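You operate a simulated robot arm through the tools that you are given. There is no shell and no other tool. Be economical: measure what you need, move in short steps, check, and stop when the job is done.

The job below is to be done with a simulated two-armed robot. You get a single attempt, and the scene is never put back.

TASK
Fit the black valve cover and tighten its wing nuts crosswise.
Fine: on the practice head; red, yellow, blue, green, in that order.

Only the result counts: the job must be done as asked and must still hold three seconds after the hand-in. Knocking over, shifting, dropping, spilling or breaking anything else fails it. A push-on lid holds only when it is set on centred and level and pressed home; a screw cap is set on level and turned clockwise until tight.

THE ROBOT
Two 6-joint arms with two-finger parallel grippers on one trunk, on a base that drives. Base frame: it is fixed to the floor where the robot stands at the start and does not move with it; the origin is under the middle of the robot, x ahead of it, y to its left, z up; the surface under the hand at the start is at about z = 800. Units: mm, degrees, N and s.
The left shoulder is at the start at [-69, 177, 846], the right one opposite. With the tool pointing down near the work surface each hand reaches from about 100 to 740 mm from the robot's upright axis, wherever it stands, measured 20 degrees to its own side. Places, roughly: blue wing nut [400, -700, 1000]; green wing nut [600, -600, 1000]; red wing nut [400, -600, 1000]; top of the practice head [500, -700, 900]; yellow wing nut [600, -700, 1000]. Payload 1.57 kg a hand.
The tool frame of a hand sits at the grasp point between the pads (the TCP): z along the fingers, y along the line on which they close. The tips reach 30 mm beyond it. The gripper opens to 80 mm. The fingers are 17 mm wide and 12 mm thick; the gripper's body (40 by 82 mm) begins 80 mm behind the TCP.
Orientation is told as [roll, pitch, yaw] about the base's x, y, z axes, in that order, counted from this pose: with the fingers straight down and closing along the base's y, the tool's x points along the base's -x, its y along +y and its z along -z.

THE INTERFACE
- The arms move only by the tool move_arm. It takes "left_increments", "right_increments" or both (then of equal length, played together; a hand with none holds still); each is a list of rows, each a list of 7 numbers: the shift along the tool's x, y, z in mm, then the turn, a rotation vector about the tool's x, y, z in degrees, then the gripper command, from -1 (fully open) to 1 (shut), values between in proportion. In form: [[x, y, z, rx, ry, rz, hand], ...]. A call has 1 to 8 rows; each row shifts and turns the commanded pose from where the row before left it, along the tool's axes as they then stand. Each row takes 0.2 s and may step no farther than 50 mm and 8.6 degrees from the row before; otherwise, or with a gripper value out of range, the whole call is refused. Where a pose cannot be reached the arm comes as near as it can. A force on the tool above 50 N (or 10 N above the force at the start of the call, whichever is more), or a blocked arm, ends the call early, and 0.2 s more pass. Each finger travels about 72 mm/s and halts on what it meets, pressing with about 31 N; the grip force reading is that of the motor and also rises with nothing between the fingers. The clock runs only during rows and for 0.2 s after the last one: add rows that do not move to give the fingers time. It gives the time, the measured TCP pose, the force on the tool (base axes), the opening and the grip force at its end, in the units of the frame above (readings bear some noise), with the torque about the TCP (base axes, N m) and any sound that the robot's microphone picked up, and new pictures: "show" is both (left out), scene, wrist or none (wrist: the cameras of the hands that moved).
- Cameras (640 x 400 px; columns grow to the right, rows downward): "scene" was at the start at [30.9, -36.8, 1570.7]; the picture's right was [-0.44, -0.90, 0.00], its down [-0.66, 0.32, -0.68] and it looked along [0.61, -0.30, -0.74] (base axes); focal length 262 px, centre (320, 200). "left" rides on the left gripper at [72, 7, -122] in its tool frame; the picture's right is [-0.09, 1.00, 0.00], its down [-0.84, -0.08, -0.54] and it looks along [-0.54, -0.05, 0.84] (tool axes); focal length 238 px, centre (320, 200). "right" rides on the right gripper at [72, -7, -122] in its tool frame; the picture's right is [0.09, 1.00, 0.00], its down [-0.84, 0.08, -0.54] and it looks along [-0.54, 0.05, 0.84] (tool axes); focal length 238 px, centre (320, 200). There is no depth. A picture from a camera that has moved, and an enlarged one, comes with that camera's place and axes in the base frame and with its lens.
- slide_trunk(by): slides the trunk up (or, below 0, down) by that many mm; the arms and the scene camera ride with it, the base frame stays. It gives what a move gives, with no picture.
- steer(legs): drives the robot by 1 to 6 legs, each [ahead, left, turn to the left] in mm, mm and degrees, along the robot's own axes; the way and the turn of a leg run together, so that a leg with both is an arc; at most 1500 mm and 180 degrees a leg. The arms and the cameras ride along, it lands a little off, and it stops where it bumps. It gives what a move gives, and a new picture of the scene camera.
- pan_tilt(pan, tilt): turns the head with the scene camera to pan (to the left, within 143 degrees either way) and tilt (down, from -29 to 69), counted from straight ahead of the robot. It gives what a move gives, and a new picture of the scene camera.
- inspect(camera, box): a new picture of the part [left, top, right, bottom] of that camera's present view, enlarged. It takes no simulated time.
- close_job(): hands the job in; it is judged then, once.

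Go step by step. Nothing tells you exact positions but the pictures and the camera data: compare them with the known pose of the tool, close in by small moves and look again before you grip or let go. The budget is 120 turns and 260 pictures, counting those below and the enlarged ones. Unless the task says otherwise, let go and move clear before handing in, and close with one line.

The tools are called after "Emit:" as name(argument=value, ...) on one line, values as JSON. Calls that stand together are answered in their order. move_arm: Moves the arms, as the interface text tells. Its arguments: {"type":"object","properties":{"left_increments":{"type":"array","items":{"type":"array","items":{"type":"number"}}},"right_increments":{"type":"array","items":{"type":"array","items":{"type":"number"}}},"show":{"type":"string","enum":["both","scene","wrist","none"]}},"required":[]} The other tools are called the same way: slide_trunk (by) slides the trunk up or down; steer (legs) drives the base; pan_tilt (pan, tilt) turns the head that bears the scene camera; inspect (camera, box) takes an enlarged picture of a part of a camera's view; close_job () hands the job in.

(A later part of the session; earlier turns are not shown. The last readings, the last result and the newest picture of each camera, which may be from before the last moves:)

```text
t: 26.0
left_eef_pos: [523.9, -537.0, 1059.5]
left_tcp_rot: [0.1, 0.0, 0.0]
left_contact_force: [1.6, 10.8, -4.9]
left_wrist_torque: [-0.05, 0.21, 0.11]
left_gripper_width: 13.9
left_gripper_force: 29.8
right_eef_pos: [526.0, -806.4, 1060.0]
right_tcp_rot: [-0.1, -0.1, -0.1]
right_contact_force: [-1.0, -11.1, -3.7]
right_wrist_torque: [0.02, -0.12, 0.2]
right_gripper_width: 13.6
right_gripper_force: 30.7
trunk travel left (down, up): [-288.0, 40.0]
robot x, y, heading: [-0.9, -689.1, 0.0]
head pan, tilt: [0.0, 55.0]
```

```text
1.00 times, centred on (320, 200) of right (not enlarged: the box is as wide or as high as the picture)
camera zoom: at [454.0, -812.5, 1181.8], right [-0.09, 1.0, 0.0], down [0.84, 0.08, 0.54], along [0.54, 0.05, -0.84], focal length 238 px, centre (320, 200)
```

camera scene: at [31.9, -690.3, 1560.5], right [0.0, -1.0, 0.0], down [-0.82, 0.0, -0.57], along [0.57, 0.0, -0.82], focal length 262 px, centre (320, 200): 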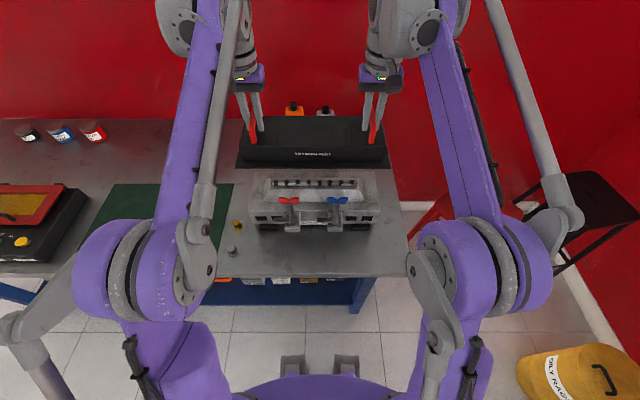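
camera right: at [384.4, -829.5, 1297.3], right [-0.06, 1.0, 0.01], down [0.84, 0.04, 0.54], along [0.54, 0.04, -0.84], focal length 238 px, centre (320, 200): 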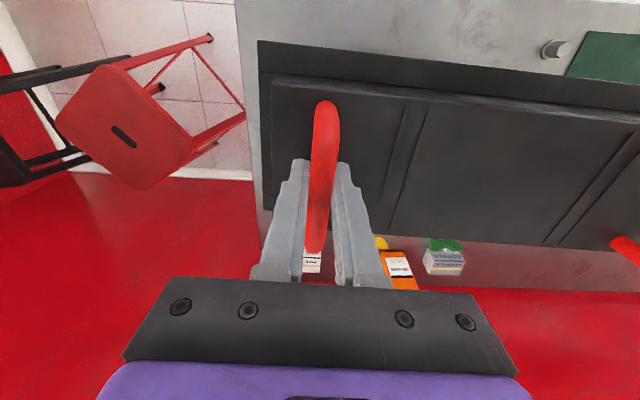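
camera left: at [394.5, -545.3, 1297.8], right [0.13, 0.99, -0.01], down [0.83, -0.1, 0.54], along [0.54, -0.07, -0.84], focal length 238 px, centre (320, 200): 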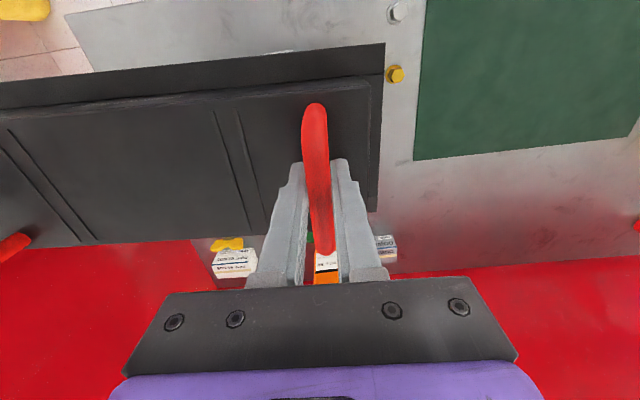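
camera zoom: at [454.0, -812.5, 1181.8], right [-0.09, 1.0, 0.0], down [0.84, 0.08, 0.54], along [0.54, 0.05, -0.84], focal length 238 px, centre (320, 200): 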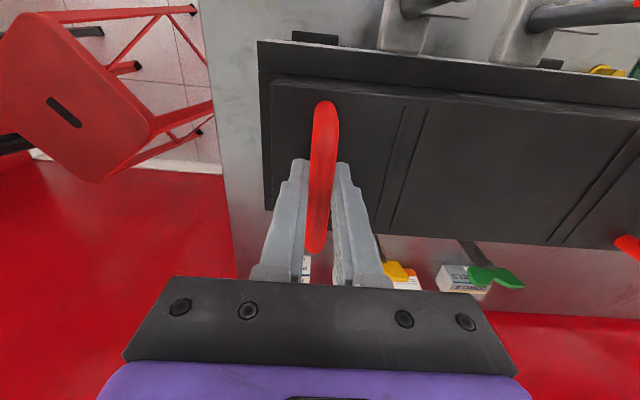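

The cover sits level and square between the posts, with y centred (-673). I'll lower further to TCP z≈1010 and compare edges directly.

Emit:
move_arm(left_increments=[[-0.8, 0, 12, 0, 0, 0, 1], [0, 0.5, 12, 0, 0, 0, 1], [0, 0, 12, 0, 0, 0, 1], [0, 0, 12, 0, 0, 0, 1], [0, 0, 0, 0, 0, 0, 1]], right_increments=[[0.8, 0, 12, 0, 0, 0, 1], [0, -0.5, 12, 0, 0, 0, 1], [0, 0, 12, 0, 0, 0, 1], [0, 0, 12.5, 0, 0, 0, 1], [0, 0, 0, 0, 0, 0, 1]], show="none")

Emit:
inspect(camera="scene", box=[232, 120, 408, 230])

Emit:
inspect(camera="left", box=[200, 0, 440, 150])

Emit:
inspect(camera="right", box=[200, 0, 440, 150])

```text
t: 27.2
left_eef_pos: [525.9, -537.9, 1012.5]
left_tcp_rot: [-0.1, 0.0, -0.1]
left_contact_force: [-1.9, 14.9, -3.7]
left_wrist_torque: [-0.03, 0.08, -0.18]
left_gripper_width: 13.6
left_gripper_force: 30.4
right_eef_pos: [525.6, -806.4, 1011.7]
right_tcp_rot: [-0.1, 0.0, -0.2]
right_contact_force: [1.9, -14.8, -3.9]
right_wrist_torque: [0.04, -0.06, -0.15]
right_gripper_width: 13.3
right_gripper_force: 30.2
trunk travel left (down, up): [-288.0, 40.0]
robot x, y, heading: [-1.6, -689.5, -0.3]
head pan, tilt: [0.0, 55.0]
```

```text
3.64 times, centred on (320, 175) of scene
camera zoom: at [32.6, -690.2, 1560.5], right [0.0, -1.0, 0.0], down [-0.82, 0.0, -0.57], along [0.57, 0.0, -0.82], focal length 952 px, centre (320, 291)
```

zoom: 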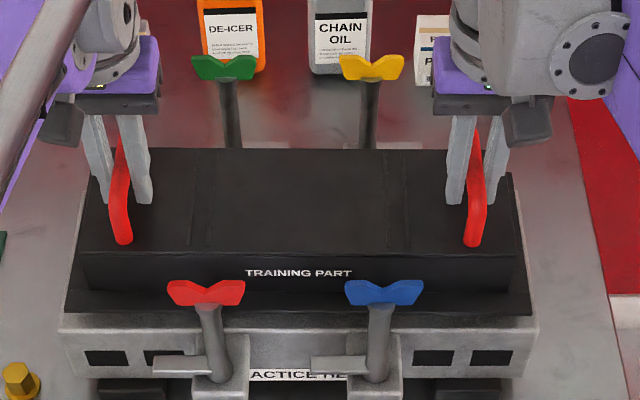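

```text
2.67 times, centred on (320, 75) of left
camera zoom: at [452.8, -530.3, 1134.4], right [0.09, 1.0, 0.0], down [0.84, -0.08, 0.54], along [0.54, -0.05, -0.84], focal length 636 px, centre (320, 533)
```

zoom: 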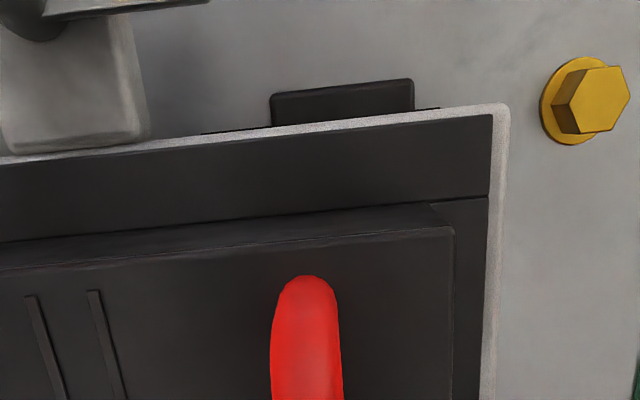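

```text
2.67 times, centred on (320, 75) of right
camera zoom: at [452.6, -812.7, 1133.5], right [-0.09, 1.0, 0.0], down [0.84, 0.08, 0.54], along [0.54, 0.05, -0.84], focal length 636 px, centre (320, 533)
```

zoom: 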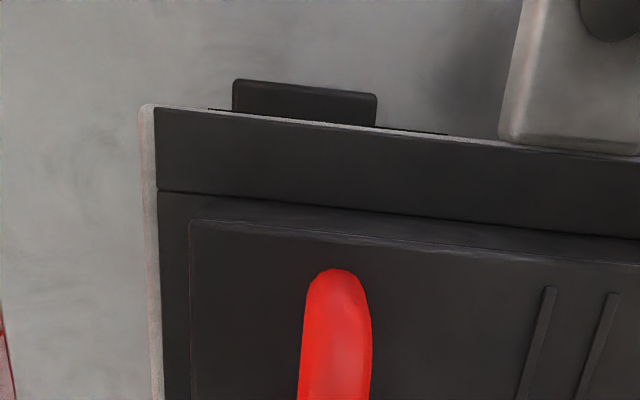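

The cover is centred on the head in y, with a near-edge margin of 2–4 mm and a very slight yaw that I'll trim. Now I'll lower gently until it seats.

Emit:
move_arm(left_increments=[[0.4, 0.8, 0, 0, 0, -0.1, 1], [0, 0, 4, 0, 0, 0, 1], [0, 0, 4, 0, 0, 0, 1], [0, 0, 4, 0, 0, 0, 1], [0, 0, 3, 0, 0, 0, 1], [0, 0, 0, 0, 0, 0, 1]], right_increments=[[-0.8, -0.8, 0, 0, 0, -0.1, 1], [0, 0, 4, 0, 0, 0, 1], [0, 0, 4, 0, 0, 0, 1], [0, 0, 4, 0, 0, 0, 1], [0, 0, 2.5, 0, 0, 0, 1], [0, 0, 0, 0, 0, 0, 1]], show="none")

Emit:
inspect(camera="left", box=[200, 0, 440, 150])

Emit:
inspect(camera="right", box=[200, 0, 440, 150])

```text
t: 28.6
left_eef_pos: [524.6, -535.7, 996.6]
left_tcp_rot: [-0.1, 0.0, 0.0]
left_contact_force: [-2.0, 0.4, -4.0]
left_wrist_torque: [0.04, 0.06, -0.09]
left_gripper_width: 14.0
left_gripper_force: 30.1
right_eef_pos: [525.8, -806.0, 996.6]
right_tcp_rot: [0.1, 0.1, 0.1]
right_contact_force: [0.3, -1.1, -4.9]
right_wrist_torque: [0.01, -0.02, -0.05]
right_gripper_width: 13.5
right_gripper_force: 30.3
trunk travel left (down, up): [-288.0, 40.0]
robot x, y, heading: [0.9, -688.3, 0.2]
head pan, tilt: [0.0, 55.0]
```

```text
2.67 times, centred on (320, 75) of left
camera zoom: at [453.1, -529.9, 1118.9], right [0.09, 1.0, 0.0], down [0.84, -0.08, 0.54], along [0.54, -0.05, -0.84], focal length 636 px, centre (320, 533)
```

zoom: 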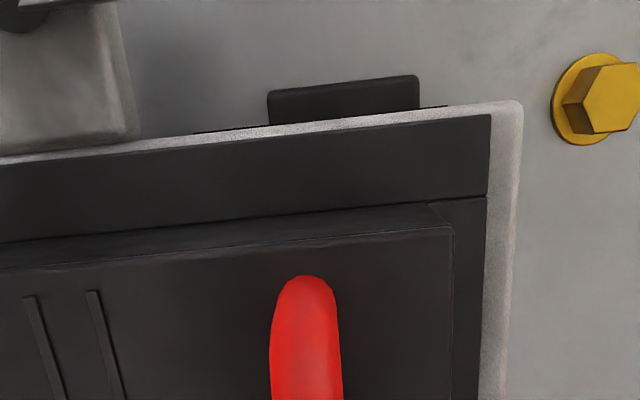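

```text
2.67 times, centred on (320, 75) of right
camera zoom: at [453.6, -812.9, 1119.4], right [-0.09, 1.0, 0.0], down [0.84, 0.08, 0.54], along [0.54, 0.05, -0.84], focal length 636 px, centre (320, 533)
```

zoom: 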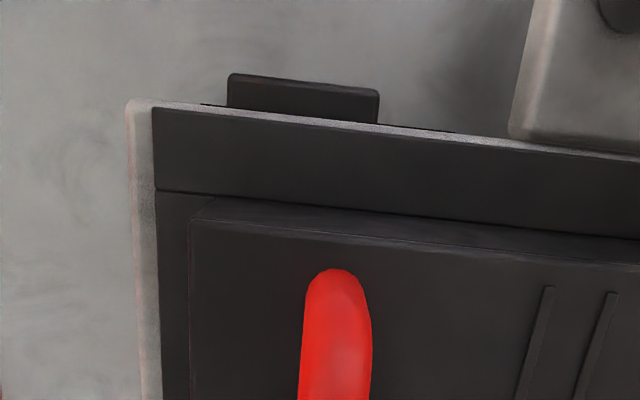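

Still free, margins nearly equal. I'll trim the yaw slightly more and continue down until contact.

Emit:
move_arm(left_increments=[[0.8, 0, 0, 0, 0, -0.2, 1], [0, 0, 3, 0, 0, 0, 1], [0, 0, 3, 0, 0, 0, 1], [0, 0, 2, 0, 0, 0, 1], [0, 0, 0, 0, 0, 0, 1]], right_increments=[[-0.8, 0.5, 0, 0, 0, -0.2, 1], [0, 0, 3, 0, 0, 0, 1], [0, 0, 3, 0, 0, 0, 1], [0, 0, 2, 0, 0, 0, 1], [0, 0, 0, 0, 0, 0, 1]], show="none")

Emit:
inspect(camera="left", box=[200, 0, 440, 150])

Emit:
inspect(camera="right", box=[200, 0, 440, 150])

```text
t: 29.8
left_eef_pos: [523.4, -537.2, 989.6]
left_tcp_rot: [0.1, -0.1, 0.1]
left_contact_force: [1.8, -1.6, 0.6]
left_wrist_torque: [-0.02, -0.93, -0.01]
left_gripper_width: 13.7
left_gripper_force: 30.1
right_eef_pos: [525.8, -806.8, 989.8]
right_tcp_rot: [0.0, -0.1, 0.3]
right_contact_force: [3.6, 2.3, 14.1]
right_wrist_torque: [-0.02, -0.74, -0.01]
right_gripper_width: 13.6
right_gripper_force: 30.7
trunk travel left (down, up): [-288.0, 40.0]
robot x, y, heading: [-3.9, -687.9, -0.0]
head pan, tilt: [0.0, 55.0]
```

```text
2.67 times, centred on (320, 75) of left
camera zoom: at [451.4, -529.9, 1111.5], right [0.09, 1.0, 0.0], down [0.84, -0.07, 0.54], along [0.54, -0.05, -0.84], focal length 636 px, centre (320, 533)
```

zoom: 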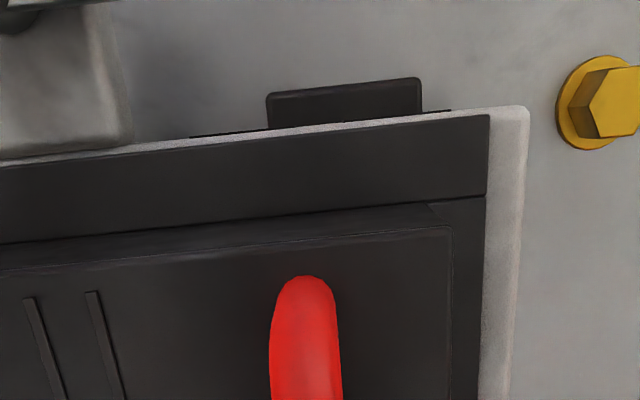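

```text
2.67 times, centred on (320, 75) of right
camera zoom: at [453.7, -812.7, 1112.1], right [-0.1, 1.0, 0.0], down [0.84, 0.08, 0.54], along [0.54, 0.05, -0.84], focal length 636 px, centre (320, 533)
```

zoom: 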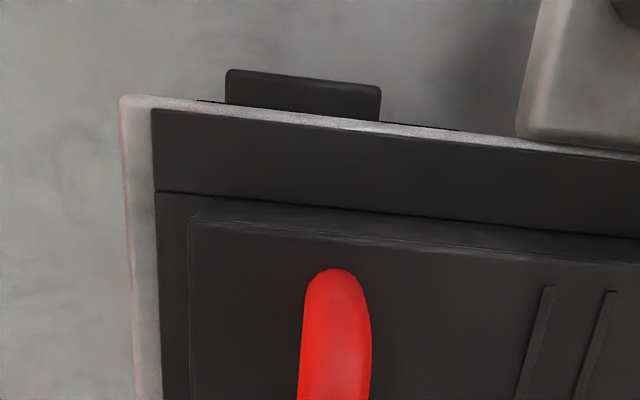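

Contact: about 5 N left and 18 N right, felt towards the far side. I'll look at the seam before pressing.

Emit:
inspect(camera="scene", box=[240, 170, 400, 220])

Emit:
move_arm(left_increments=[[0, 0, 1, 0, 0, 0, 1], [0, 0, 1, 0, 0, 0, 1], [0, 0, 0, 0, 0, 0, 1]], right_increments=[[0, 0, 0.5, 0, 0, 0, 1], [0, 0, 0.5, 0, 0, 0, 1], [0, 0, 0, 0, 0, 0, 1]], show="none")

```text
4.00 times, centred on (320, 195) of scene
camera zoom: at [31.4, -689.9, 1560.8], right [0.0, -1.0, 0.0], down [-0.82, 0.0, -0.57], along [0.57, 0.0, -0.82], focal length 1047 px, centre (320, 220)
```

zoom: 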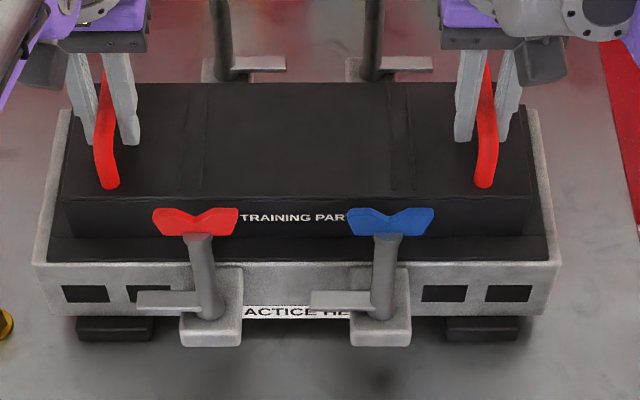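

```text
t: 30.6
left_eef_pos: [523.0, -537.4, 988.4]
left_tcp_rot: [0.1, 0.0, 0.2]
left_contact_force: [7.7, -3.3, 22.8]
left_wrist_torque: [-0.02, -0.03, -0.03]
left_gripper_width: 13.8
left_gripper_force: 30.3
right_eef_pos: [525.4, -806.2, 989.3]
right_tcp_rot: [-0.1, -0.1, 0.3]
right_contact_force: [10.6, 4.4, 23.9]
right_wrist_torque: [-0.01, 0.01, 0.02]
right_gripper_width: 14.0
right_gripper_force: 30.4
trunk travel left (down, up): [-288.0, 40.0]
robot x, y, heading: [-0.9, -688.1, 0.0]
head pan, tilt: [0.0, 55.0]
```

Torque vanished and both hands feel ≈23 N evenly, so the cover lies flat on the head. One firm press home, then release.

Emit:
move_arm(left_increments=[[0, 0, 0.8, 0, 0, 0, 1], [0, 0, 0.8, 0, 0, 0, 1], [0, 0, 0, 0, 0, 0, 1]], right_increments=[[0, 0, 0.8, 0, 0, 0, 1], [0, 0, 0.8, 0, 0, 0, 1], [0, 0, 0, 0, 0, 0, 1]], show="none")

Emit:
inspect(camera="left", box=[0, 0, 640, 400])

```text
t: 31.4
left_eef_pos: [523.1, -537.8, 986.8]
left_tcp_rot: [0.0, -0.1, 0.3]
left_contact_force: [7.7, -3.3, 23.3]
left_wrist_torque: [0.01, 0.05, -0.03]
left_gripper_width: 13.5
left_gripper_force: 30.0
right_eef_pos: [525.0, -806.7, 987.5]
right_tcp_rot: [-0.1, 0.0, 0.3]
right_contact_force: [4.5, 2.6, 21.8]
right_wrist_torque: [-0.04, -0.03, -0.03]
right_gripper_width: 13.7
right_gripper_force: 30.1
trunk travel left (down, up): [-288.0, 40.0]
robot x, y, heading: [-5.0, -689.5, 0.1]
head pan, tilt: [0.0, 55.0]
```

```text
1.00 times, centred on (320, 200) of left (not enlarged: the box is as wide or as high as the picture)
camera zoom: at [450.1, -530.1, 1108.0], right [0.09, 1.0, 0.0], down [0.84, -0.07, 0.54], along [0.54, -0.05, -0.84], focal length 238 px, centre (320, 200)
```

zoom: 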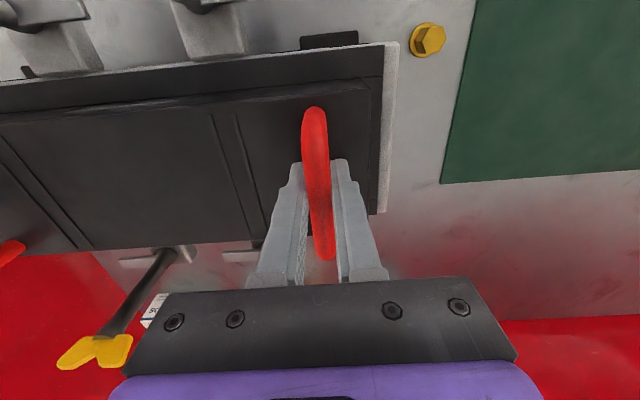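

The fingers now slip along the bars, so the cover is down. I'll release and rise.

Emit:
move_arm(left_increments=[[0, 0, 0, 0, 0, 0, -1], [0, 0, 0, 0, 0, 0, -1], [0, 0, 0, 0, 0, 0, -1], [0, 0, -30, 0, 0, 0, -1], [0, 0, -40, 0, 0, 0, -1], [0, 0, -40, 0, 0, 0, -1], [0, 0, -40, 0, 0, 0, -1]], right_increments=[[0, 0, 0, 0, 0, 0, -1], [0, 0, 0, 0, 0, 0, -1], [0, 0, 0, 0, 0, 0, -1], [0, 0, -30, 0, 0, 0, -1], [0, 0, -40, 0, 0, 0, -1], [0, 0, -40, 0, 0, 0, -1], [0, 0, -40, 0, 0, 0, -1]], show="both")

Emit:
inspect(camera="scene", box=[240, 130, 400, 230])

```text
t: 33.0
left_eef_pos: [525.4, -537.2, 1136.4]
left_tcp_rot: [0.0, 0.0, 0.2]
left_contact_force: [-0.3, 0.2, 0.4]
left_wrist_torque: [-0.01, 0.01, -0.01]
left_gripper_width: 79.9
left_gripper_force: 0.0
right_eef_pos: [525.7, -807.1, 1137.0]
right_tcp_rot: [0.0, 0.1, 0.3]
right_contact_force: [-0.2, -0.8, 0.1]
right_wrist_torque: [0.0, -0.02, 0.02]
right_gripper_width: 79.9
right_gripper_force: 0.1
trunk travel left (down, up): [-288.0, 40.0]
robot x, y, heading: [-0.6, -684.6, 0.3]
head pan, tilt: [0.0, 55.0]
camera scene: at [31.8, -690.3, 1560.5], right [0.0, -1.0, 0.0], down [-0.82, 0.0, -0.57], along [0.57, 0.0, -0.82], focal length 262 px, centre (320, 200)
camera right: at [453.4, -812.8, 1258.8], right [-0.1, 1.0, 0.0], down [0.84, 0.08, 0.54], along [0.54, 0.05, -0.84], focal length 238 px, centre (320, 200)
camera left: at [452.0, -529.5, 1258.3], right [0.09, 1.0, 0.0], down [0.84, -0.07, 0.54], along [0.54, -0.05, -0.84], focal length 238 px, centre (320, 200)
```

scene: 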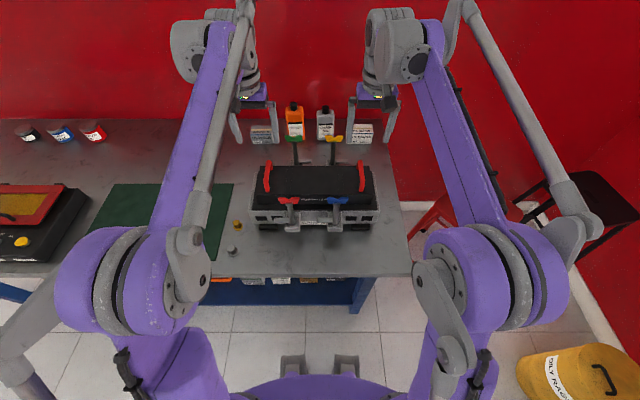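
right: 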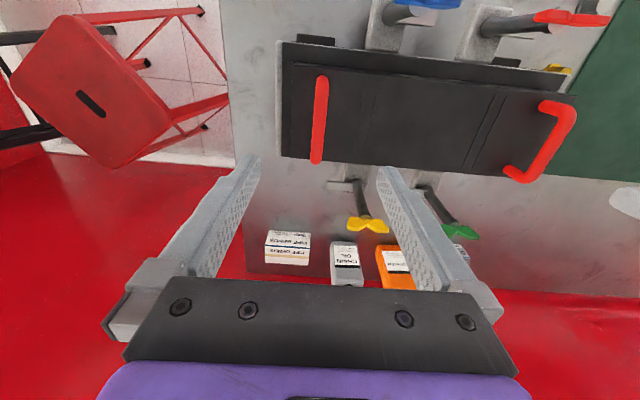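
left: 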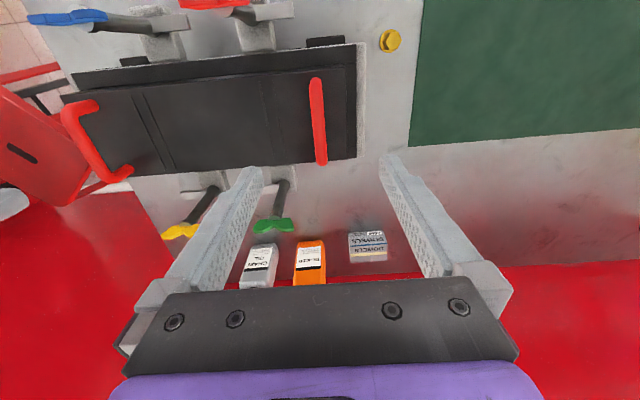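

```text
4.00 times, centred on (320, 180) of scene
camera zoom: at [31.8, -690.3, 1560.5], right [0.0, -1.0, 0.0], down [-0.82, 0.0, -0.57], along [0.57, 0.0, -0.82], focal length 1047 px, centre (320, 280)
```

zoom: 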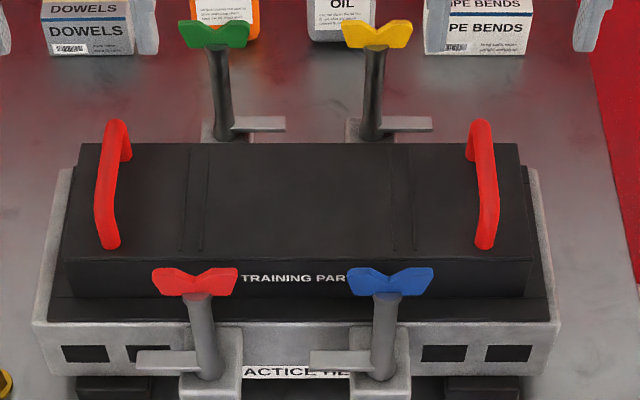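

The cover sits square inside the head's edges. Next is the red nut at about (415,-611,1012), wings along y; I'll bring the left hand over it and yaw it to +90° so that the fingers close across the wings.

Emit:
move_arm(left_increments=[[37, -24.6, 0, 0, 0, 0, -1], [37, -24.6, 0, 0, 0, 0, -1], [36, -24.6, 0, 0, 0, 0, -1], [0, 0, 0, 0, 0, -8.5, -1], [0, 0, 0, 0, 0, -8.5, -1], [0, 0, 0, 0, 0, -8.5, -1], [0, 0, 0, 0, 0, -8.5, -1], [0, 0, 0, 0, 0, -8.5, -1]], show="none")

Emit:
move_arm(left_increments=[[0, 0, 0, 0, 0, -8.5, -1], [0, 0, 0, 0, 0, -8.5, -1], [0, 0, 0, 0, 0, -8.5, -1], [0, 0, 0, 0, 0, -8.5, -1], [0, 0, 0, 0, 0, -8.5, -1], [0, 0, 0, 0, 0, -4.8, -1], [0, 0, 0, 0, 0, 0, -1]], show="both")

```text
t: 34.8
left_eef_pos: [414.4, -611.9, 1136.2]
left_tcp_rot: [-0.1, 0.0, 43.0]
left_contact_force: [-0.5, -0.3, 1.0]
left_wrist_torque: [0.0, 0.01, -0.02]
left_gripper_width: 80.3
left_gripper_force: 0.1
right_eef_pos: [526.0, -807.4, 1136.6]
right_tcp_rot: [-0.1, 0.0, 0.3]
right_contact_force: [-0.4, -0.1, 0.5]
right_wrist_torque: [0.03, -0.02, -0.02]
right_gripper_width: 79.9
right_gripper_force: 0.2
trunk travel left (down, up): [-288.0, 40.0]
robot x, y, heading: [3.8, -686.5, 0.1]
head pan, tilt: [0.0, 55.0]
```

```text
t: 36.4
left_eef_pos: [413.7, -611.2, 1135.6]
left_tcp_rot: [0.0, 0.0, 90.1]
left_contact_force: [-0.1, 0.2, 0.8]
left_wrist_torque: [0.0, 0.03, 0.0]
left_gripper_width: 80.1
left_gripper_force: 0.1
right_eef_pos: [525.4, -806.9, 1137.3]
right_tcp_rot: [0.0, -0.1, 0.3]
right_contact_force: [0.1, -0.7, -0.1]
right_wrist_torque: [0.01, -0.04, 0.0]
right_gripper_width: 80.1
right_gripper_force: 0.0
trunk travel left (down, up): [-288.0, 40.0]
robot x, y, heading: [-0.3, -688.9, -0.1]
head pan, tilt: [0.0, 55.0]
camera scene: at [32.0, -690.2, 1560.5], right [0.0, -1.0, 0.0], down [-0.82, 0.0, -0.57], along [0.57, 0.0, -0.82], focal length 262 px, centre (320, 200)
camera left: at [407.2, -682.2, 1257.6], right [-1.0, 0.09, 0.0], down [0.08, 0.84, 0.54], along [0.05, 0.54, -0.84], focal length 238 px, centre (320, 200)
```

scene: 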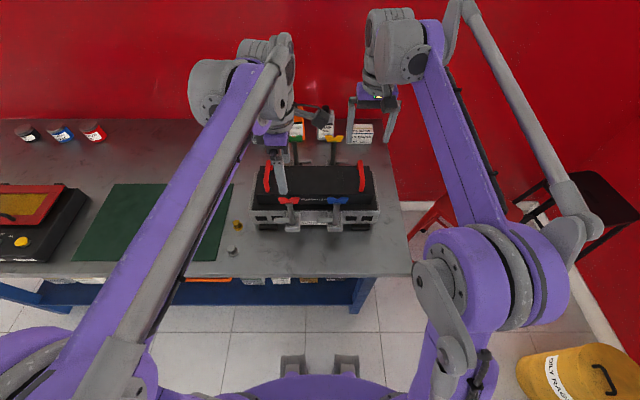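
left: 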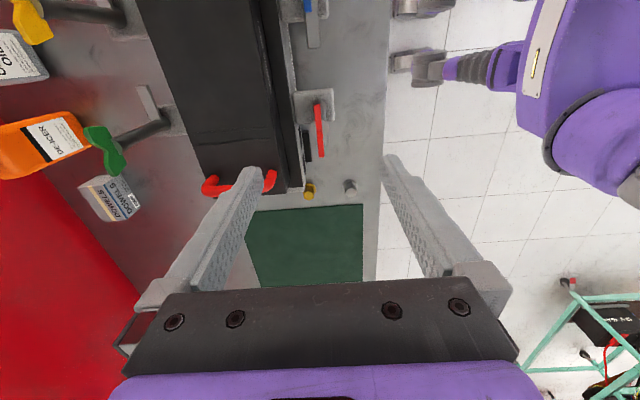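

The left hand is directly above the red nut. A zoom on the nut for its shape, then I go down.

Emit:
inspect(camera="left", box=[280, 80, 376, 180])

Emit:
move_arm(left_increments=[[0, 0, 40, 0, 0, 0, -1], [0, 0, 40, 0, 0, 0, -1], [0, 0, 20, 0, 0, 0, -1], [0, 0, 14, 0, 0, 0, -1], [0, 0, 0, 0, 0, 0, -1]], show="both")

Emit:
inspect(camera="scene", box=[248, 150, 344, 230])

```text
4.00 times, centred on (328, 130) of left
camera zoom: at [407.2, -682.2, 1257.6], right [-1.0, 0.09, 0.0], down [0.08, 0.84, 0.54], along [0.05, 0.54, -0.84], focal length 953 px, centre (288, 480)
```

zoom: 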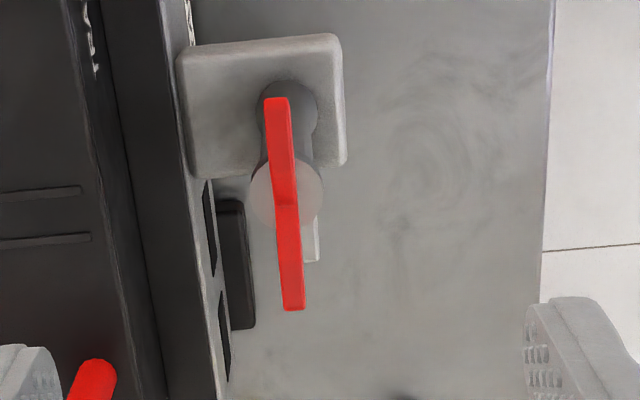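

```text
t: 37.6
left_eef_pos: [414.9, -610.3, 1022.1]
left_tcp_rot: [0.0, 0.0, 90.1]
left_contact_force: [-0.4, -0.7, -0.1]
left_wrist_torque: [-0.03, 0.03, -0.03]
left_gripper_width: 79.9
left_gripper_force: 0.1
right_eef_pos: [524.9, -806.8, 1137.3]
right_tcp_rot: [0.0, 0.1, 0.3]
right_contact_force: [0.4, 0.8, 0.3]
right_wrist_torque: [-0.03, -0.01, 0.04]
right_gripper_width: 80.0
right_gripper_force: 0.1
trunk travel left (down, up): [-288.0, 40.0]
robot x, y, heading: [1.6, -687.5, -0.1]
head pan, tilt: [0.0, 55.0]
camera scene: at [32.0, -690.2, 1560.6], right [0.0, -1.0, 0.0], down [-0.82, 0.0, -0.57], along [0.57, 0.0, -0.82], focal length 262 px, centre (320, 200)
camera left: at [407.1, -682.4, 1143.7], right [-1.0, 0.09, 0.0], down [0.08, 0.84, 0.54], along [0.05, 0.54, -0.84], focal length 238 px, centre (320, 200)
```

scene: 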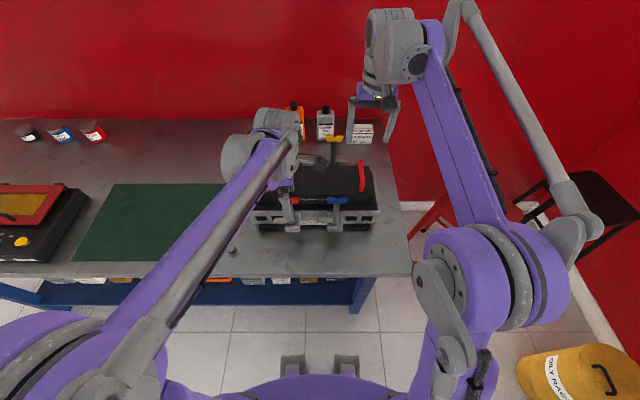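
left: 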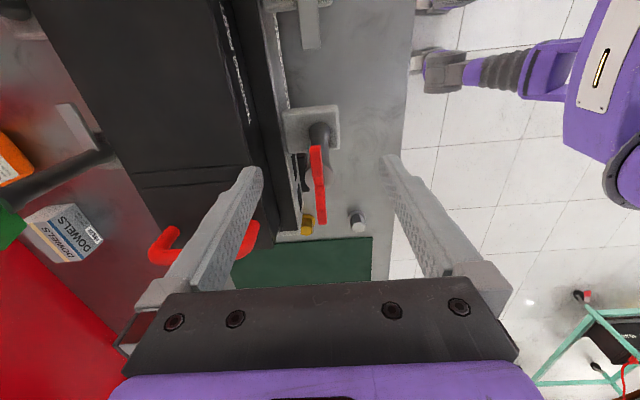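

```text
5.00 times, centred on (296, 190) of scene
camera zoom: at [32.0, -690.2, 1560.6], right [0.0, -1.0, 0.0], down [-0.82, 0.0, -0.57], along [0.57, 0.0, -0.82], focal length 1309 px, centre (440, 250)
```

zoom: 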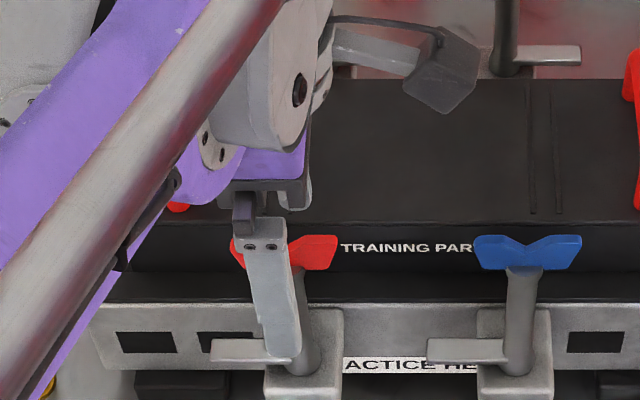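

The nut is a thin upright plate (z≈1003–1021) on a thicker stem. I'll raise the TCP to ≈1036 so that the tips grip only the plate, then close.

Emit:
move_arm(left_increments=[[0, 0, -13.5, 0, 0, 0, -1], [0, 0, 0, 0, 0, 0, 0.3], [0, 0, 0, 0, 0, 0, 1], [0, 0, 0, 0, 0, 0, 1], [0, 0, 0, 0, 0, 0, 1]], show="wrist")

Emit:
inspect(camera="scene", box=[248, 150, 344, 230])

```text
t: 38.8
left_eef_pos: [414.2, -611.2, 1035.1]
left_tcp_rot: [-0.1, 0.0, 90.1]
left_contact_force: [5.2, -0.7, 3.3]
left_wrist_torque: [-0.04, -0.06, -0.01]
left_gripper_width: 5.8
left_gripper_force: 26.0
right_eef_pos: [526.5, -806.6, 1135.0]
right_tcp_rot: [0.0, 0.0, 0.3]
right_contact_force: [0.5, -0.7, 0.2]
right_wrist_torque: [0.01, -0.03, -0.03]
right_gripper_width: 80.0
right_gripper_force: 0.1
trunk travel left (down, up): [-288.0, 40.0]
robot x, y, heading: [-1.2, -685.3, 0.1]
head pan, tilt: [0.0, 55.0]
camera left: at [407.6, -682.7, 1157.1], right [-1.0, 0.09, 0.0], down [0.08, 0.84, 0.54], along [0.05, 0.54, -0.84], focal length 238 px, centre (320, 200)
```

left: 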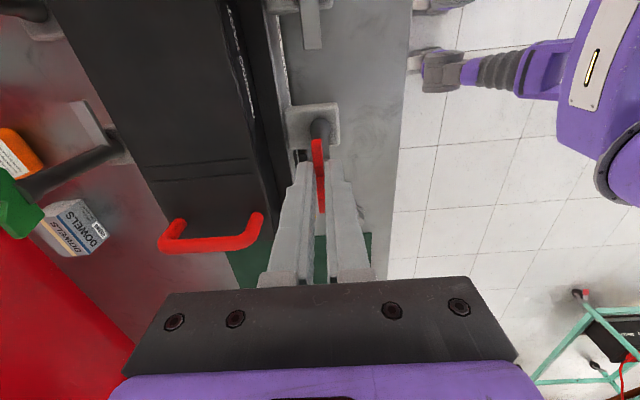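

```text
5.00 times, centred on (296, 190) of scene
camera zoom: at [32.6, -690.2, 1560.6], right [0.0, -1.0, 0.0], down [-0.82, 0.0, -0.57], along [0.57, 0.0, -0.82], focal length 1309 px, centre (440, 250)
```

zoom: 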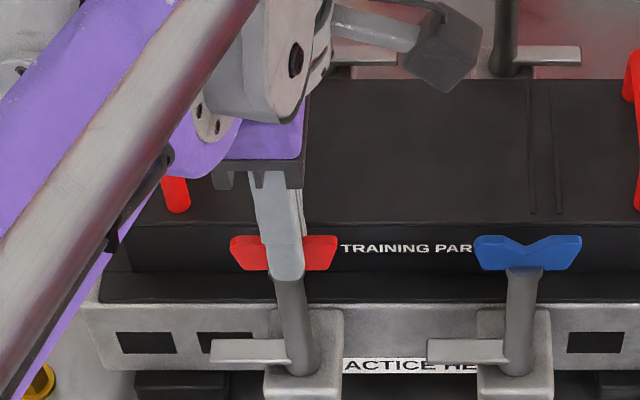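

Plate gripped (5.8 mm). Now I'll turn it clockwise in small steps and watch the torque and the clamp arm.

Emit:
move_arm(left_increments=[[0, 0, 0, 0, 0, 6, 1], [0, 0, 0, 0, 0, 8, 1], [0, 0, 0, 0, 0, 8, 1], [0, 0, 0, 0, 0, 8, 1], [0, 0, 0, 0, 0, 0, 1]], show="none")

Emit:
inspect(camera="scene", box=[248, 150, 344, 230])

```text
t: 40.0
left_eef_pos: [413.6, -611.2, 1035.3]
left_tcp_rot: [0.1, 0.0, 59.9]
left_contact_force: [-0.1, 1.6, 8.8]
left_wrist_torque: [-0.1, 0.09, -0.01]
left_gripper_width: 5.8
left_gripper_force: 25.3
right_eef_pos: [525.6, -807.4, 1135.6]
right_tcp_rot: [-0.1, 0.0, 0.3]
right_contact_force: [-0.5, -0.7, -0.6]
right_wrist_torque: [-0.01, 0.01, 0.0]
right_gripper_width: 80.0
right_gripper_force: 0.1
trunk travel left (down, up): [-288.0, 40.0]
robot x, y, heading: [0.5, -687.7, -0.0]
head pan, tilt: [0.0, 55.0]
```

```text
5.00 times, centred on (296, 190) of scene
camera zoom: at [31.5, -690.2, 1560.6], right [0.0, -1.0, 0.0], down [-0.82, 0.0, -0.57], along [0.57, 0.0, -0.82], focal length 1309 px, centre (440, 250)
```

zoom: 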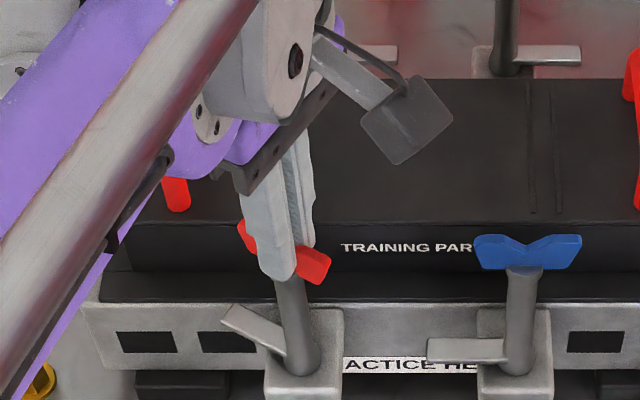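

The clamp arm swings with the nut, towards the cover. Continuing clockwise.

Emit:
move_arm(left_increments=[[0, 0, 0, 0, 0, 8, 1], [0, 0, 0, 0, 0, 8, 1], [0, 0, 0, 0, 0, 8, 1], [0, 0, 0, 0, 0, 8, 1], [0, 0, 0, 0, 0, 8, 1], [0, 0, 0, 0, 0, 0, 1]], show="none")

Emit:
inspect(camera="scene", box=[248, 150, 344, 230])

```text
t: 41.4
left_eef_pos: [412.4, -609.3, 1034.6]
left_tcp_rot: [0.1, 0.0, 20.0]
left_contact_force: [-12.5, 7.0, -9.0]
left_wrist_torque: [0.32, -0.17, 0.06]
left_gripper_width: 6.1
left_gripper_force: 25.4
right_eef_pos: [524.8, -806.3, 1137.0]
right_tcp_rot: [0.0, -0.1, 0.3]
right_contact_force: [0.3, -0.2, -0.6]
right_wrist_torque: [-0.02, 0.0, 0.01]
right_gripper_width: 79.5
right_gripper_force: 0.1
trunk travel left (down, up): [-288.0, 40.0]
robot x, y, heading: [0.7, -686.8, 0.1]
head pan, tilt: [0.0, 55.0]
```

```text
5.00 times, centred on (296, 190) of scene
camera zoom: at [30.4, -688.9, 1560.5], right [0.0, -1.0, 0.0], down [-0.82, 0.0, -0.57], along [0.57, 0.0, -0.82], focal length 1309 px, centre (440, 250)
```

zoom: 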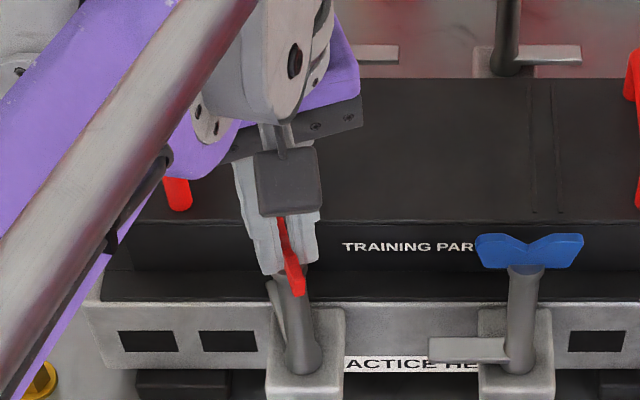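

The nut pulls a bit down and sideways (it screws down). I'll comply by about 1.5 mm and continue.

Emit:
move_arm(left_increments=[[1.1, 1.2, 1, 0, 0, 4, 1], [0, 0, 0.3, 0, 0, 8, 1], [0, 0, 0.3, 0, 0, 8, 1], [0, 0, 0.3, 0, 0, 8, 1], [0, 0, 0, 0, 0, 0, 1]], show="none")

Emit:
inspect(camera="scene", box=[248, 150, 344, 230])

```text
t: 42.6
left_eef_pos: [413.0, -608.1, 1033.0]
left_tcp_rot: [0.0, -0.1, -8.0]
left_contact_force: [1.4, 8.7, 16.7]
left_wrist_torque: [0.19, -0.2, 0.5]
left_gripper_width: 8.2
left_gripper_force: 27.2
right_eef_pos: [525.2, -805.5, 1136.9]
right_tcp_rot: [-0.1, -0.1, 0.4]
right_contact_force: [0.3, -0.1, 0.3]
right_wrist_torque: [-0.03, 0.0, 0.03]
right_gripper_width: 80.2
right_gripper_force: 0.0
trunk travel left (down, up): [-288.0, 40.0]
robot x, y, heading: [1.3, -690.6, 0.1]
head pan, tilt: [0.0, 55.0]
```

```text
5.00 times, centred on (296, 190) of scene
camera zoom: at [31.0, -689.0, 1560.7], right [0.0, -1.0, 0.0], down [-0.82, 0.0, -0.57], along [0.57, 0.0, -0.82], focal length 1309 px, centre (440, 250)
```

zoom: 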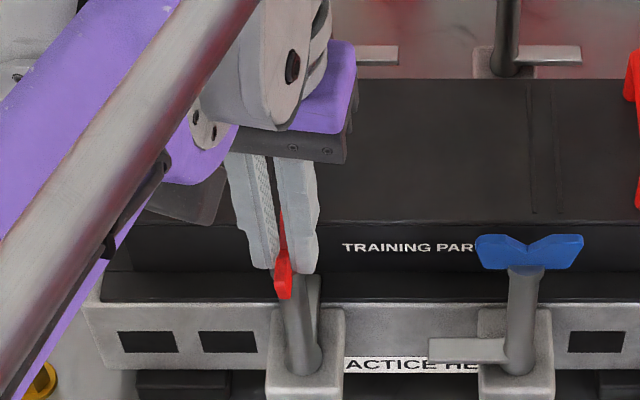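

Torque jumped to 0.5 Nm and the plate lags in the pads, with the clamp arm now pointing over the cover. I'll look closer.

Emit:
inspect(camera="left", box=[240, 60, 400, 260])

Emit:
inspect(camera="scene", box=[276, 190, 316, 230])

```text
2.00 times, centred on (320, 160) of left
camera zoom: at [341.4, -591.8, 1155.8], right [0.23, 0.97, 0.0], down [0.82, -0.19, 0.54], along [0.53, -0.13, -0.84], focal length 477 px, centre (320, 280)
```

zoom: 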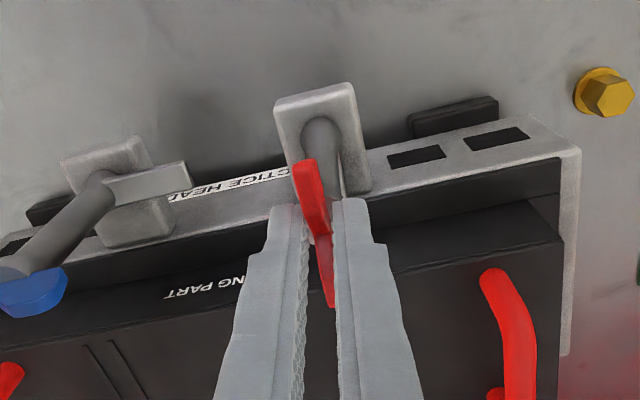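

```text
10.00 times, centred on (296, 210) of scene
camera zoom: at [31.0, -689.0, 1560.7], right [0.0, -1.0, 0.0], down [-0.82, 0.0, -0.57], along [0.57, 0.0, -0.82], focal length 2618 px, centre (560, 100)
```

zoom: 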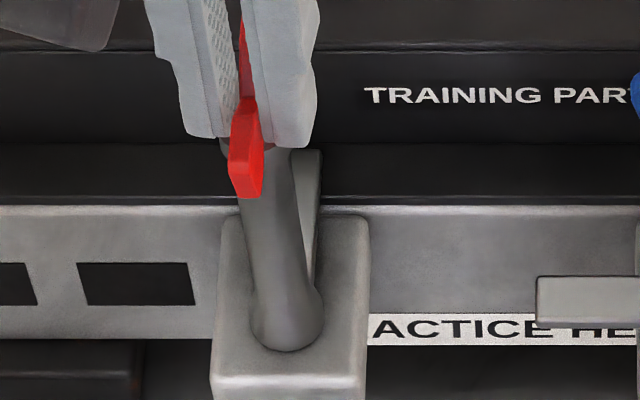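

To test for tightness I'll re-grip aligned with the plate (yaw back about 10°) and turn again.

Emit:
move_arm(left_increments=[[0, 0, 0, 0, 0, 0, 0.5], [0, 0, -1, 0, 0, -6, 0.5], [0, 0, 0, 0, 0, -5, 0.5], [0, 0, 0, 0, 0, 0, 1], [0, 0, 0, 0, 0, 0, 1]], show="none")

Emit:
inspect(camera="left", box=[240, 60, 400, 260])

```text
t: 43.8
left_eef_pos: [413.0, -609.9, 1033.1]
left_tcp_rot: [0.0, 0.1, 3.2]
left_contact_force: [-0.8, 4.5, -1.3]
left_wrist_torque: [0.15, 0.1, 0.0]
left_gripper_width: 5.9
left_gripper_force: 25.9
right_eef_pos: [526.1, -805.8, 1135.0]
right_tcp_rot: [0.1, 0.0, 0.3]
right_contact_force: [-0.8, -0.2, 0.2]
right_wrist_torque: [0.04, 0.01, 0.01]
right_gripper_width: 80.0
right_gripper_force: 0.0
trunk travel left (down, up): [-288.0, 40.0]
robot x, y, heading: [0.3, -689.1, 0.1]
head pan, tilt: [0.0, 55.0]
```

```text
2.00 times, centred on (320, 160) of left
camera zoom: at [340.0, -605.8, 1156.0], right [0.04, 1.0, 0.0], down [0.84, -0.03, 0.54], along [0.54, -0.02, -0.84], focal length 477 px, centre (320, 280)
```

zoom: 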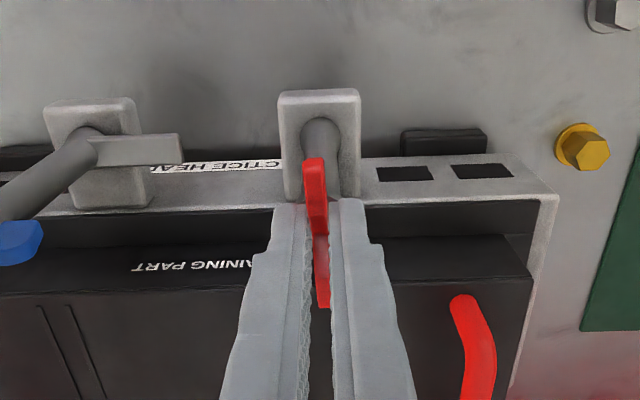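

The plate sits flush at yaw ≈3°, so the nut has turned about 87°. I'll turn again gently to feel it.

Emit:
move_arm(left_increments=[[0, -0.5, 0, 0, 0, 3, 1], [0, 0, 0, 0, 0, 3, 1], [0, 0, 0, 0, 0, 0, 1]], show="none")

Emit:
move_arm(left_increments=[[0, 0, 0, 0, 0, 3, 1], [0, 0, 0, 0, 0, 3, 1], [0, 0, 0, 0, 0, 0, 1]], show="none")

```text
t: 44.6
left_eef_pos: [412.6, -609.9, 1033.6]
left_tcp_rot: [0.0, 0.0, -2.9]
left_contact_force: [-3.0, 9.9, -3.6]
left_wrist_torque: [0.24, 0.05, 0.45]
left_gripper_width: 6.5
left_gripper_force: 26.1
right_eef_pos: [525.6, -806.0, 1136.2]
right_tcp_rot: [0.0, -0.1, 0.3]
right_contact_force: [-0.1, 0.1, -0.7]
right_wrist_torque: [0.0, 0.02, -0.02]
right_gripper_width: 79.8
right_gripper_force: 0.0
trunk travel left (down, up): [-288.0, 40.0]
robot x, y, heading: [3.1, -688.9, -0.2]
head pan, tilt: [0.0, 55.0]
```

```text
t: 45.4
left_eef_pos: [412.6, -609.3, 1033.4]
left_tcp_rot: [-0.2, 0.1, -8.9]
left_contact_force: [-4.0, 12.6, -4.5]
left_wrist_torque: [0.3, 0.22, 0.52]
left_gripper_width: 8.1
left_gripper_force: 27.0
right_eef_pos: [525.4, -803.9, 1137.2]
right_tcp_rot: [-0.2, 0.0, 0.4]
right_contact_force: [-0.9, 0.7, -1.2]
right_wrist_torque: [-0.01, 0.01, -0.01]
right_gripper_width: 80.1
right_gripper_force: 0.1
trunk travel left (down, up): [-288.0, 40.0]
robot x, y, heading: [-2.7, -686.3, -0.3]
head pan, tilt: [0.0, 55.0]
```

The nut is against a firm stop at about 90° turned, but the pads saturate at ≈0.5 Nm. To be sure it's tight I'll re-grip farther out on the wing and lean on it clockwise once.

Emit:
move_arm(left_increments=[[0, 0, 0, 0, 0, 0, 0.4], [0, 0, 0, 0, 0, -4, 0.4], [-16, 0, 0, 0, 0, -4, 0.4], [0, -0.5, 0, 0, 0, 0, 1], [0, 0, 0, 0, 0, 0, 1], [0, 0, 0, 0, 0, 0, 1]], show="none")

Emit:
inspect(camera="left", box=[240, 60, 400, 260])

```text
t: 46.8
left_eef_pos: [429.5, -609.4, 1032.9]
left_tcp_rot: [-0.1, 0.0, -0.7]
left_contact_force: [3.9, 20.2, 1.3]
left_wrist_torque: [0.4, -0.65, 0.29]
left_gripper_width: 6.0
left_gripper_force: 26.0
right_eef_pos: [526.7, -803.8, 1136.5]
right_tcp_rot: [-0.1, 0.0, 0.4]
right_contact_force: [-0.4, 0.2, -0.4]
right_wrist_torque: [0.04, 0.0, 0.01]
right_gripper_width: 80.2
right_gripper_force: 0.0
trunk travel left (down, up): [-288.0, 40.0]
robot x, y, heading: [-1.1, -690.1, 0.1]
head pan, tilt: [0.0, 55.0]
```

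```text
2.00 times, centred on (320, 160) of left
camera zoom: at [356.9, -600.9, 1155.6], right [0.11, 0.99, 0.0], down [0.84, -0.09, 0.54], along [0.54, -0.06, -0.84], focal length 477 px, centre (320, 280)
```

zoom: 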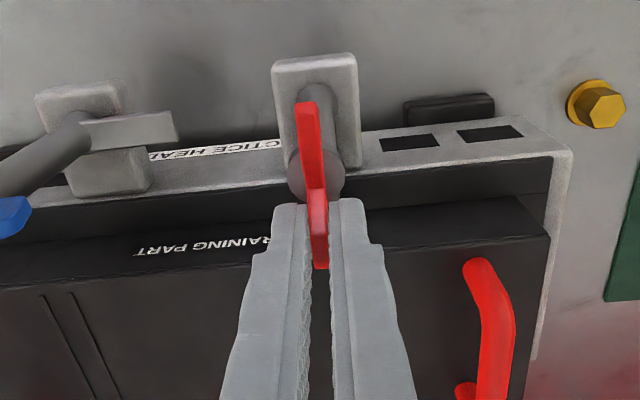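

Emit:
move_arm(left_increments=[[0, -0.7, 0, 0, 0, 2, 1], [0, -0.7, 0, 0, 0, 2, 1], [0, 0, 0, 0, 0, 0, 1]], show="none")

```text
t: 47.6
left_eef_pos: [429.4, -609.4, 1032.9]
left_tcp_rot: [0.1, 0.0, -4.8]
left_contact_force: [2.4, 30.4, 0.0]
left_wrist_torque: [0.48, -0.46, 0.46]
left_gripper_width: 7.1
left_gripper_force: 26.2
right_eef_pos: [526.6, -803.3, 1137.7]
right_tcp_rot: [-0.1, 0.0, 0.3]
right_contact_force: [-1.2, -0.4, -0.3]
right_wrist_torque: [0.02, 0.0, -0.03]
right_gripper_width: 80.1
right_gripper_force: 0.1
trunk travel left (down, up): [-288.0, 40.0]
robot x, y, heading: [1.9, -688.3, 0.2]
head pan, tilt: [0.0, 55.0]
```

≈0.95 Nm and the nut doesn't budge: red is tight. I'll release it, rise, and move the right hand towards yellow at about (645,-734).

Emit:
move_arm(left_increments=[[0, 2, 0, 0, 0, 0, 0.3], [0, 0, 0, 0, 0, 0, -0.2], [0, 0, -30, 0, 0, 0, -0.2], [0, 0, -40, 0, 0, 0, -0.2], [0, 0, -40, 0, 0, 0, -0.2]], show="none")

Emit:
move_arm(right_increments=[[-20, 12, 5, 0, 0, -8.5, -1], [-25, 18, 5, 0, 0, -8.5, -1], [-30, 22, 5, 0, 0, -8.5, -1], [-30, 30, 5, 0, 0, -8.5, -1], [0, 0, 5, 0, 0, -8.5, -1], [0, 0, 5, 0, 0, -8.5, -1], [0, 0, 5, 0, 0, -8.5, -1], [0, 0, 0, 0, 0, 0, -1]], show="scene")

```text
t: 48.8
left_eef_pos: [428.1, -611.4, 1144.5]
left_tcp_rot: [0.1, 0.0, -4.9]
left_contact_force: [-0.7, -0.3, 0.0]
left_wrist_torque: [-0.01, 0.02, 0.05]
left_gripper_width: 48.2
left_gripper_force: 0.2
right_eef_pos: [526.7, -806.9, 1136.5]
right_tcp_rot: [0.0, 0.0, 0.3]
right_contact_force: [-0.6, -0.2, -0.7]
right_wrist_torque: [0.0, 0.01, 0.03]
right_gripper_width: 80.1
right_gripper_force: 0.1
trunk travel left (down, up): [-288.0, 40.0]
robot x, y, heading: [-0.8, -688.6, -0.4]
head pan, tilt: [0.0, 55.0]
```

```text
t: 50.6
left_eef_pos: [428.7, -612.5, 1144.5]
left_tcp_rot: [0.0, 0.0, -5.0]
left_contact_force: [0.7, -0.6, 0.0]
left_wrist_torque: [0.01, -0.02, -0.03]
left_gripper_width: 48.2
left_gripper_force: 0.0
right_eef_pos: [596.1, -714.5, 1100.3]
right_tcp_rot: [0.0, -0.1, 60.0]
right_contact_force: [0.1, 0.3, 1.0]
right_wrist_torque: [-0.02, -0.01, 0.01]
right_gripper_width: 80.2
right_gripper_force: 0.1
right hand out of reach, approached as far as the arm can: row 4
trunk travel left (down, up): [-288.0, 40.0]
robot x, y, heading: [-1.9, -686.1, 0.1]
head pan, tilt: [0.0, 55.0]
camera scene: at [32.1, -690.2, 1560.5], right [0.0, -1.0, 0.0], down [-0.82, 0.0, -0.57], along [0.57, 0.0, -0.82], focal length 262 px, centre (320, 200)
```

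scene: 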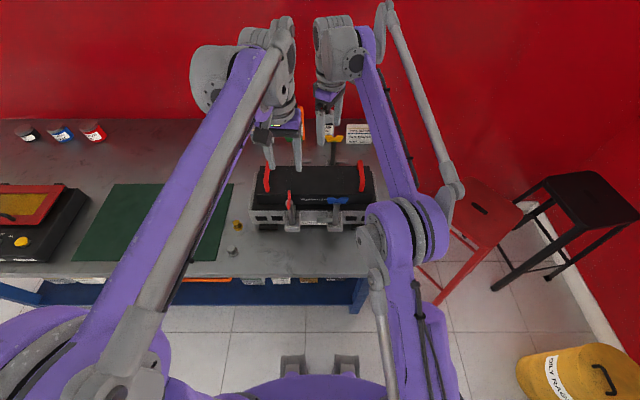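

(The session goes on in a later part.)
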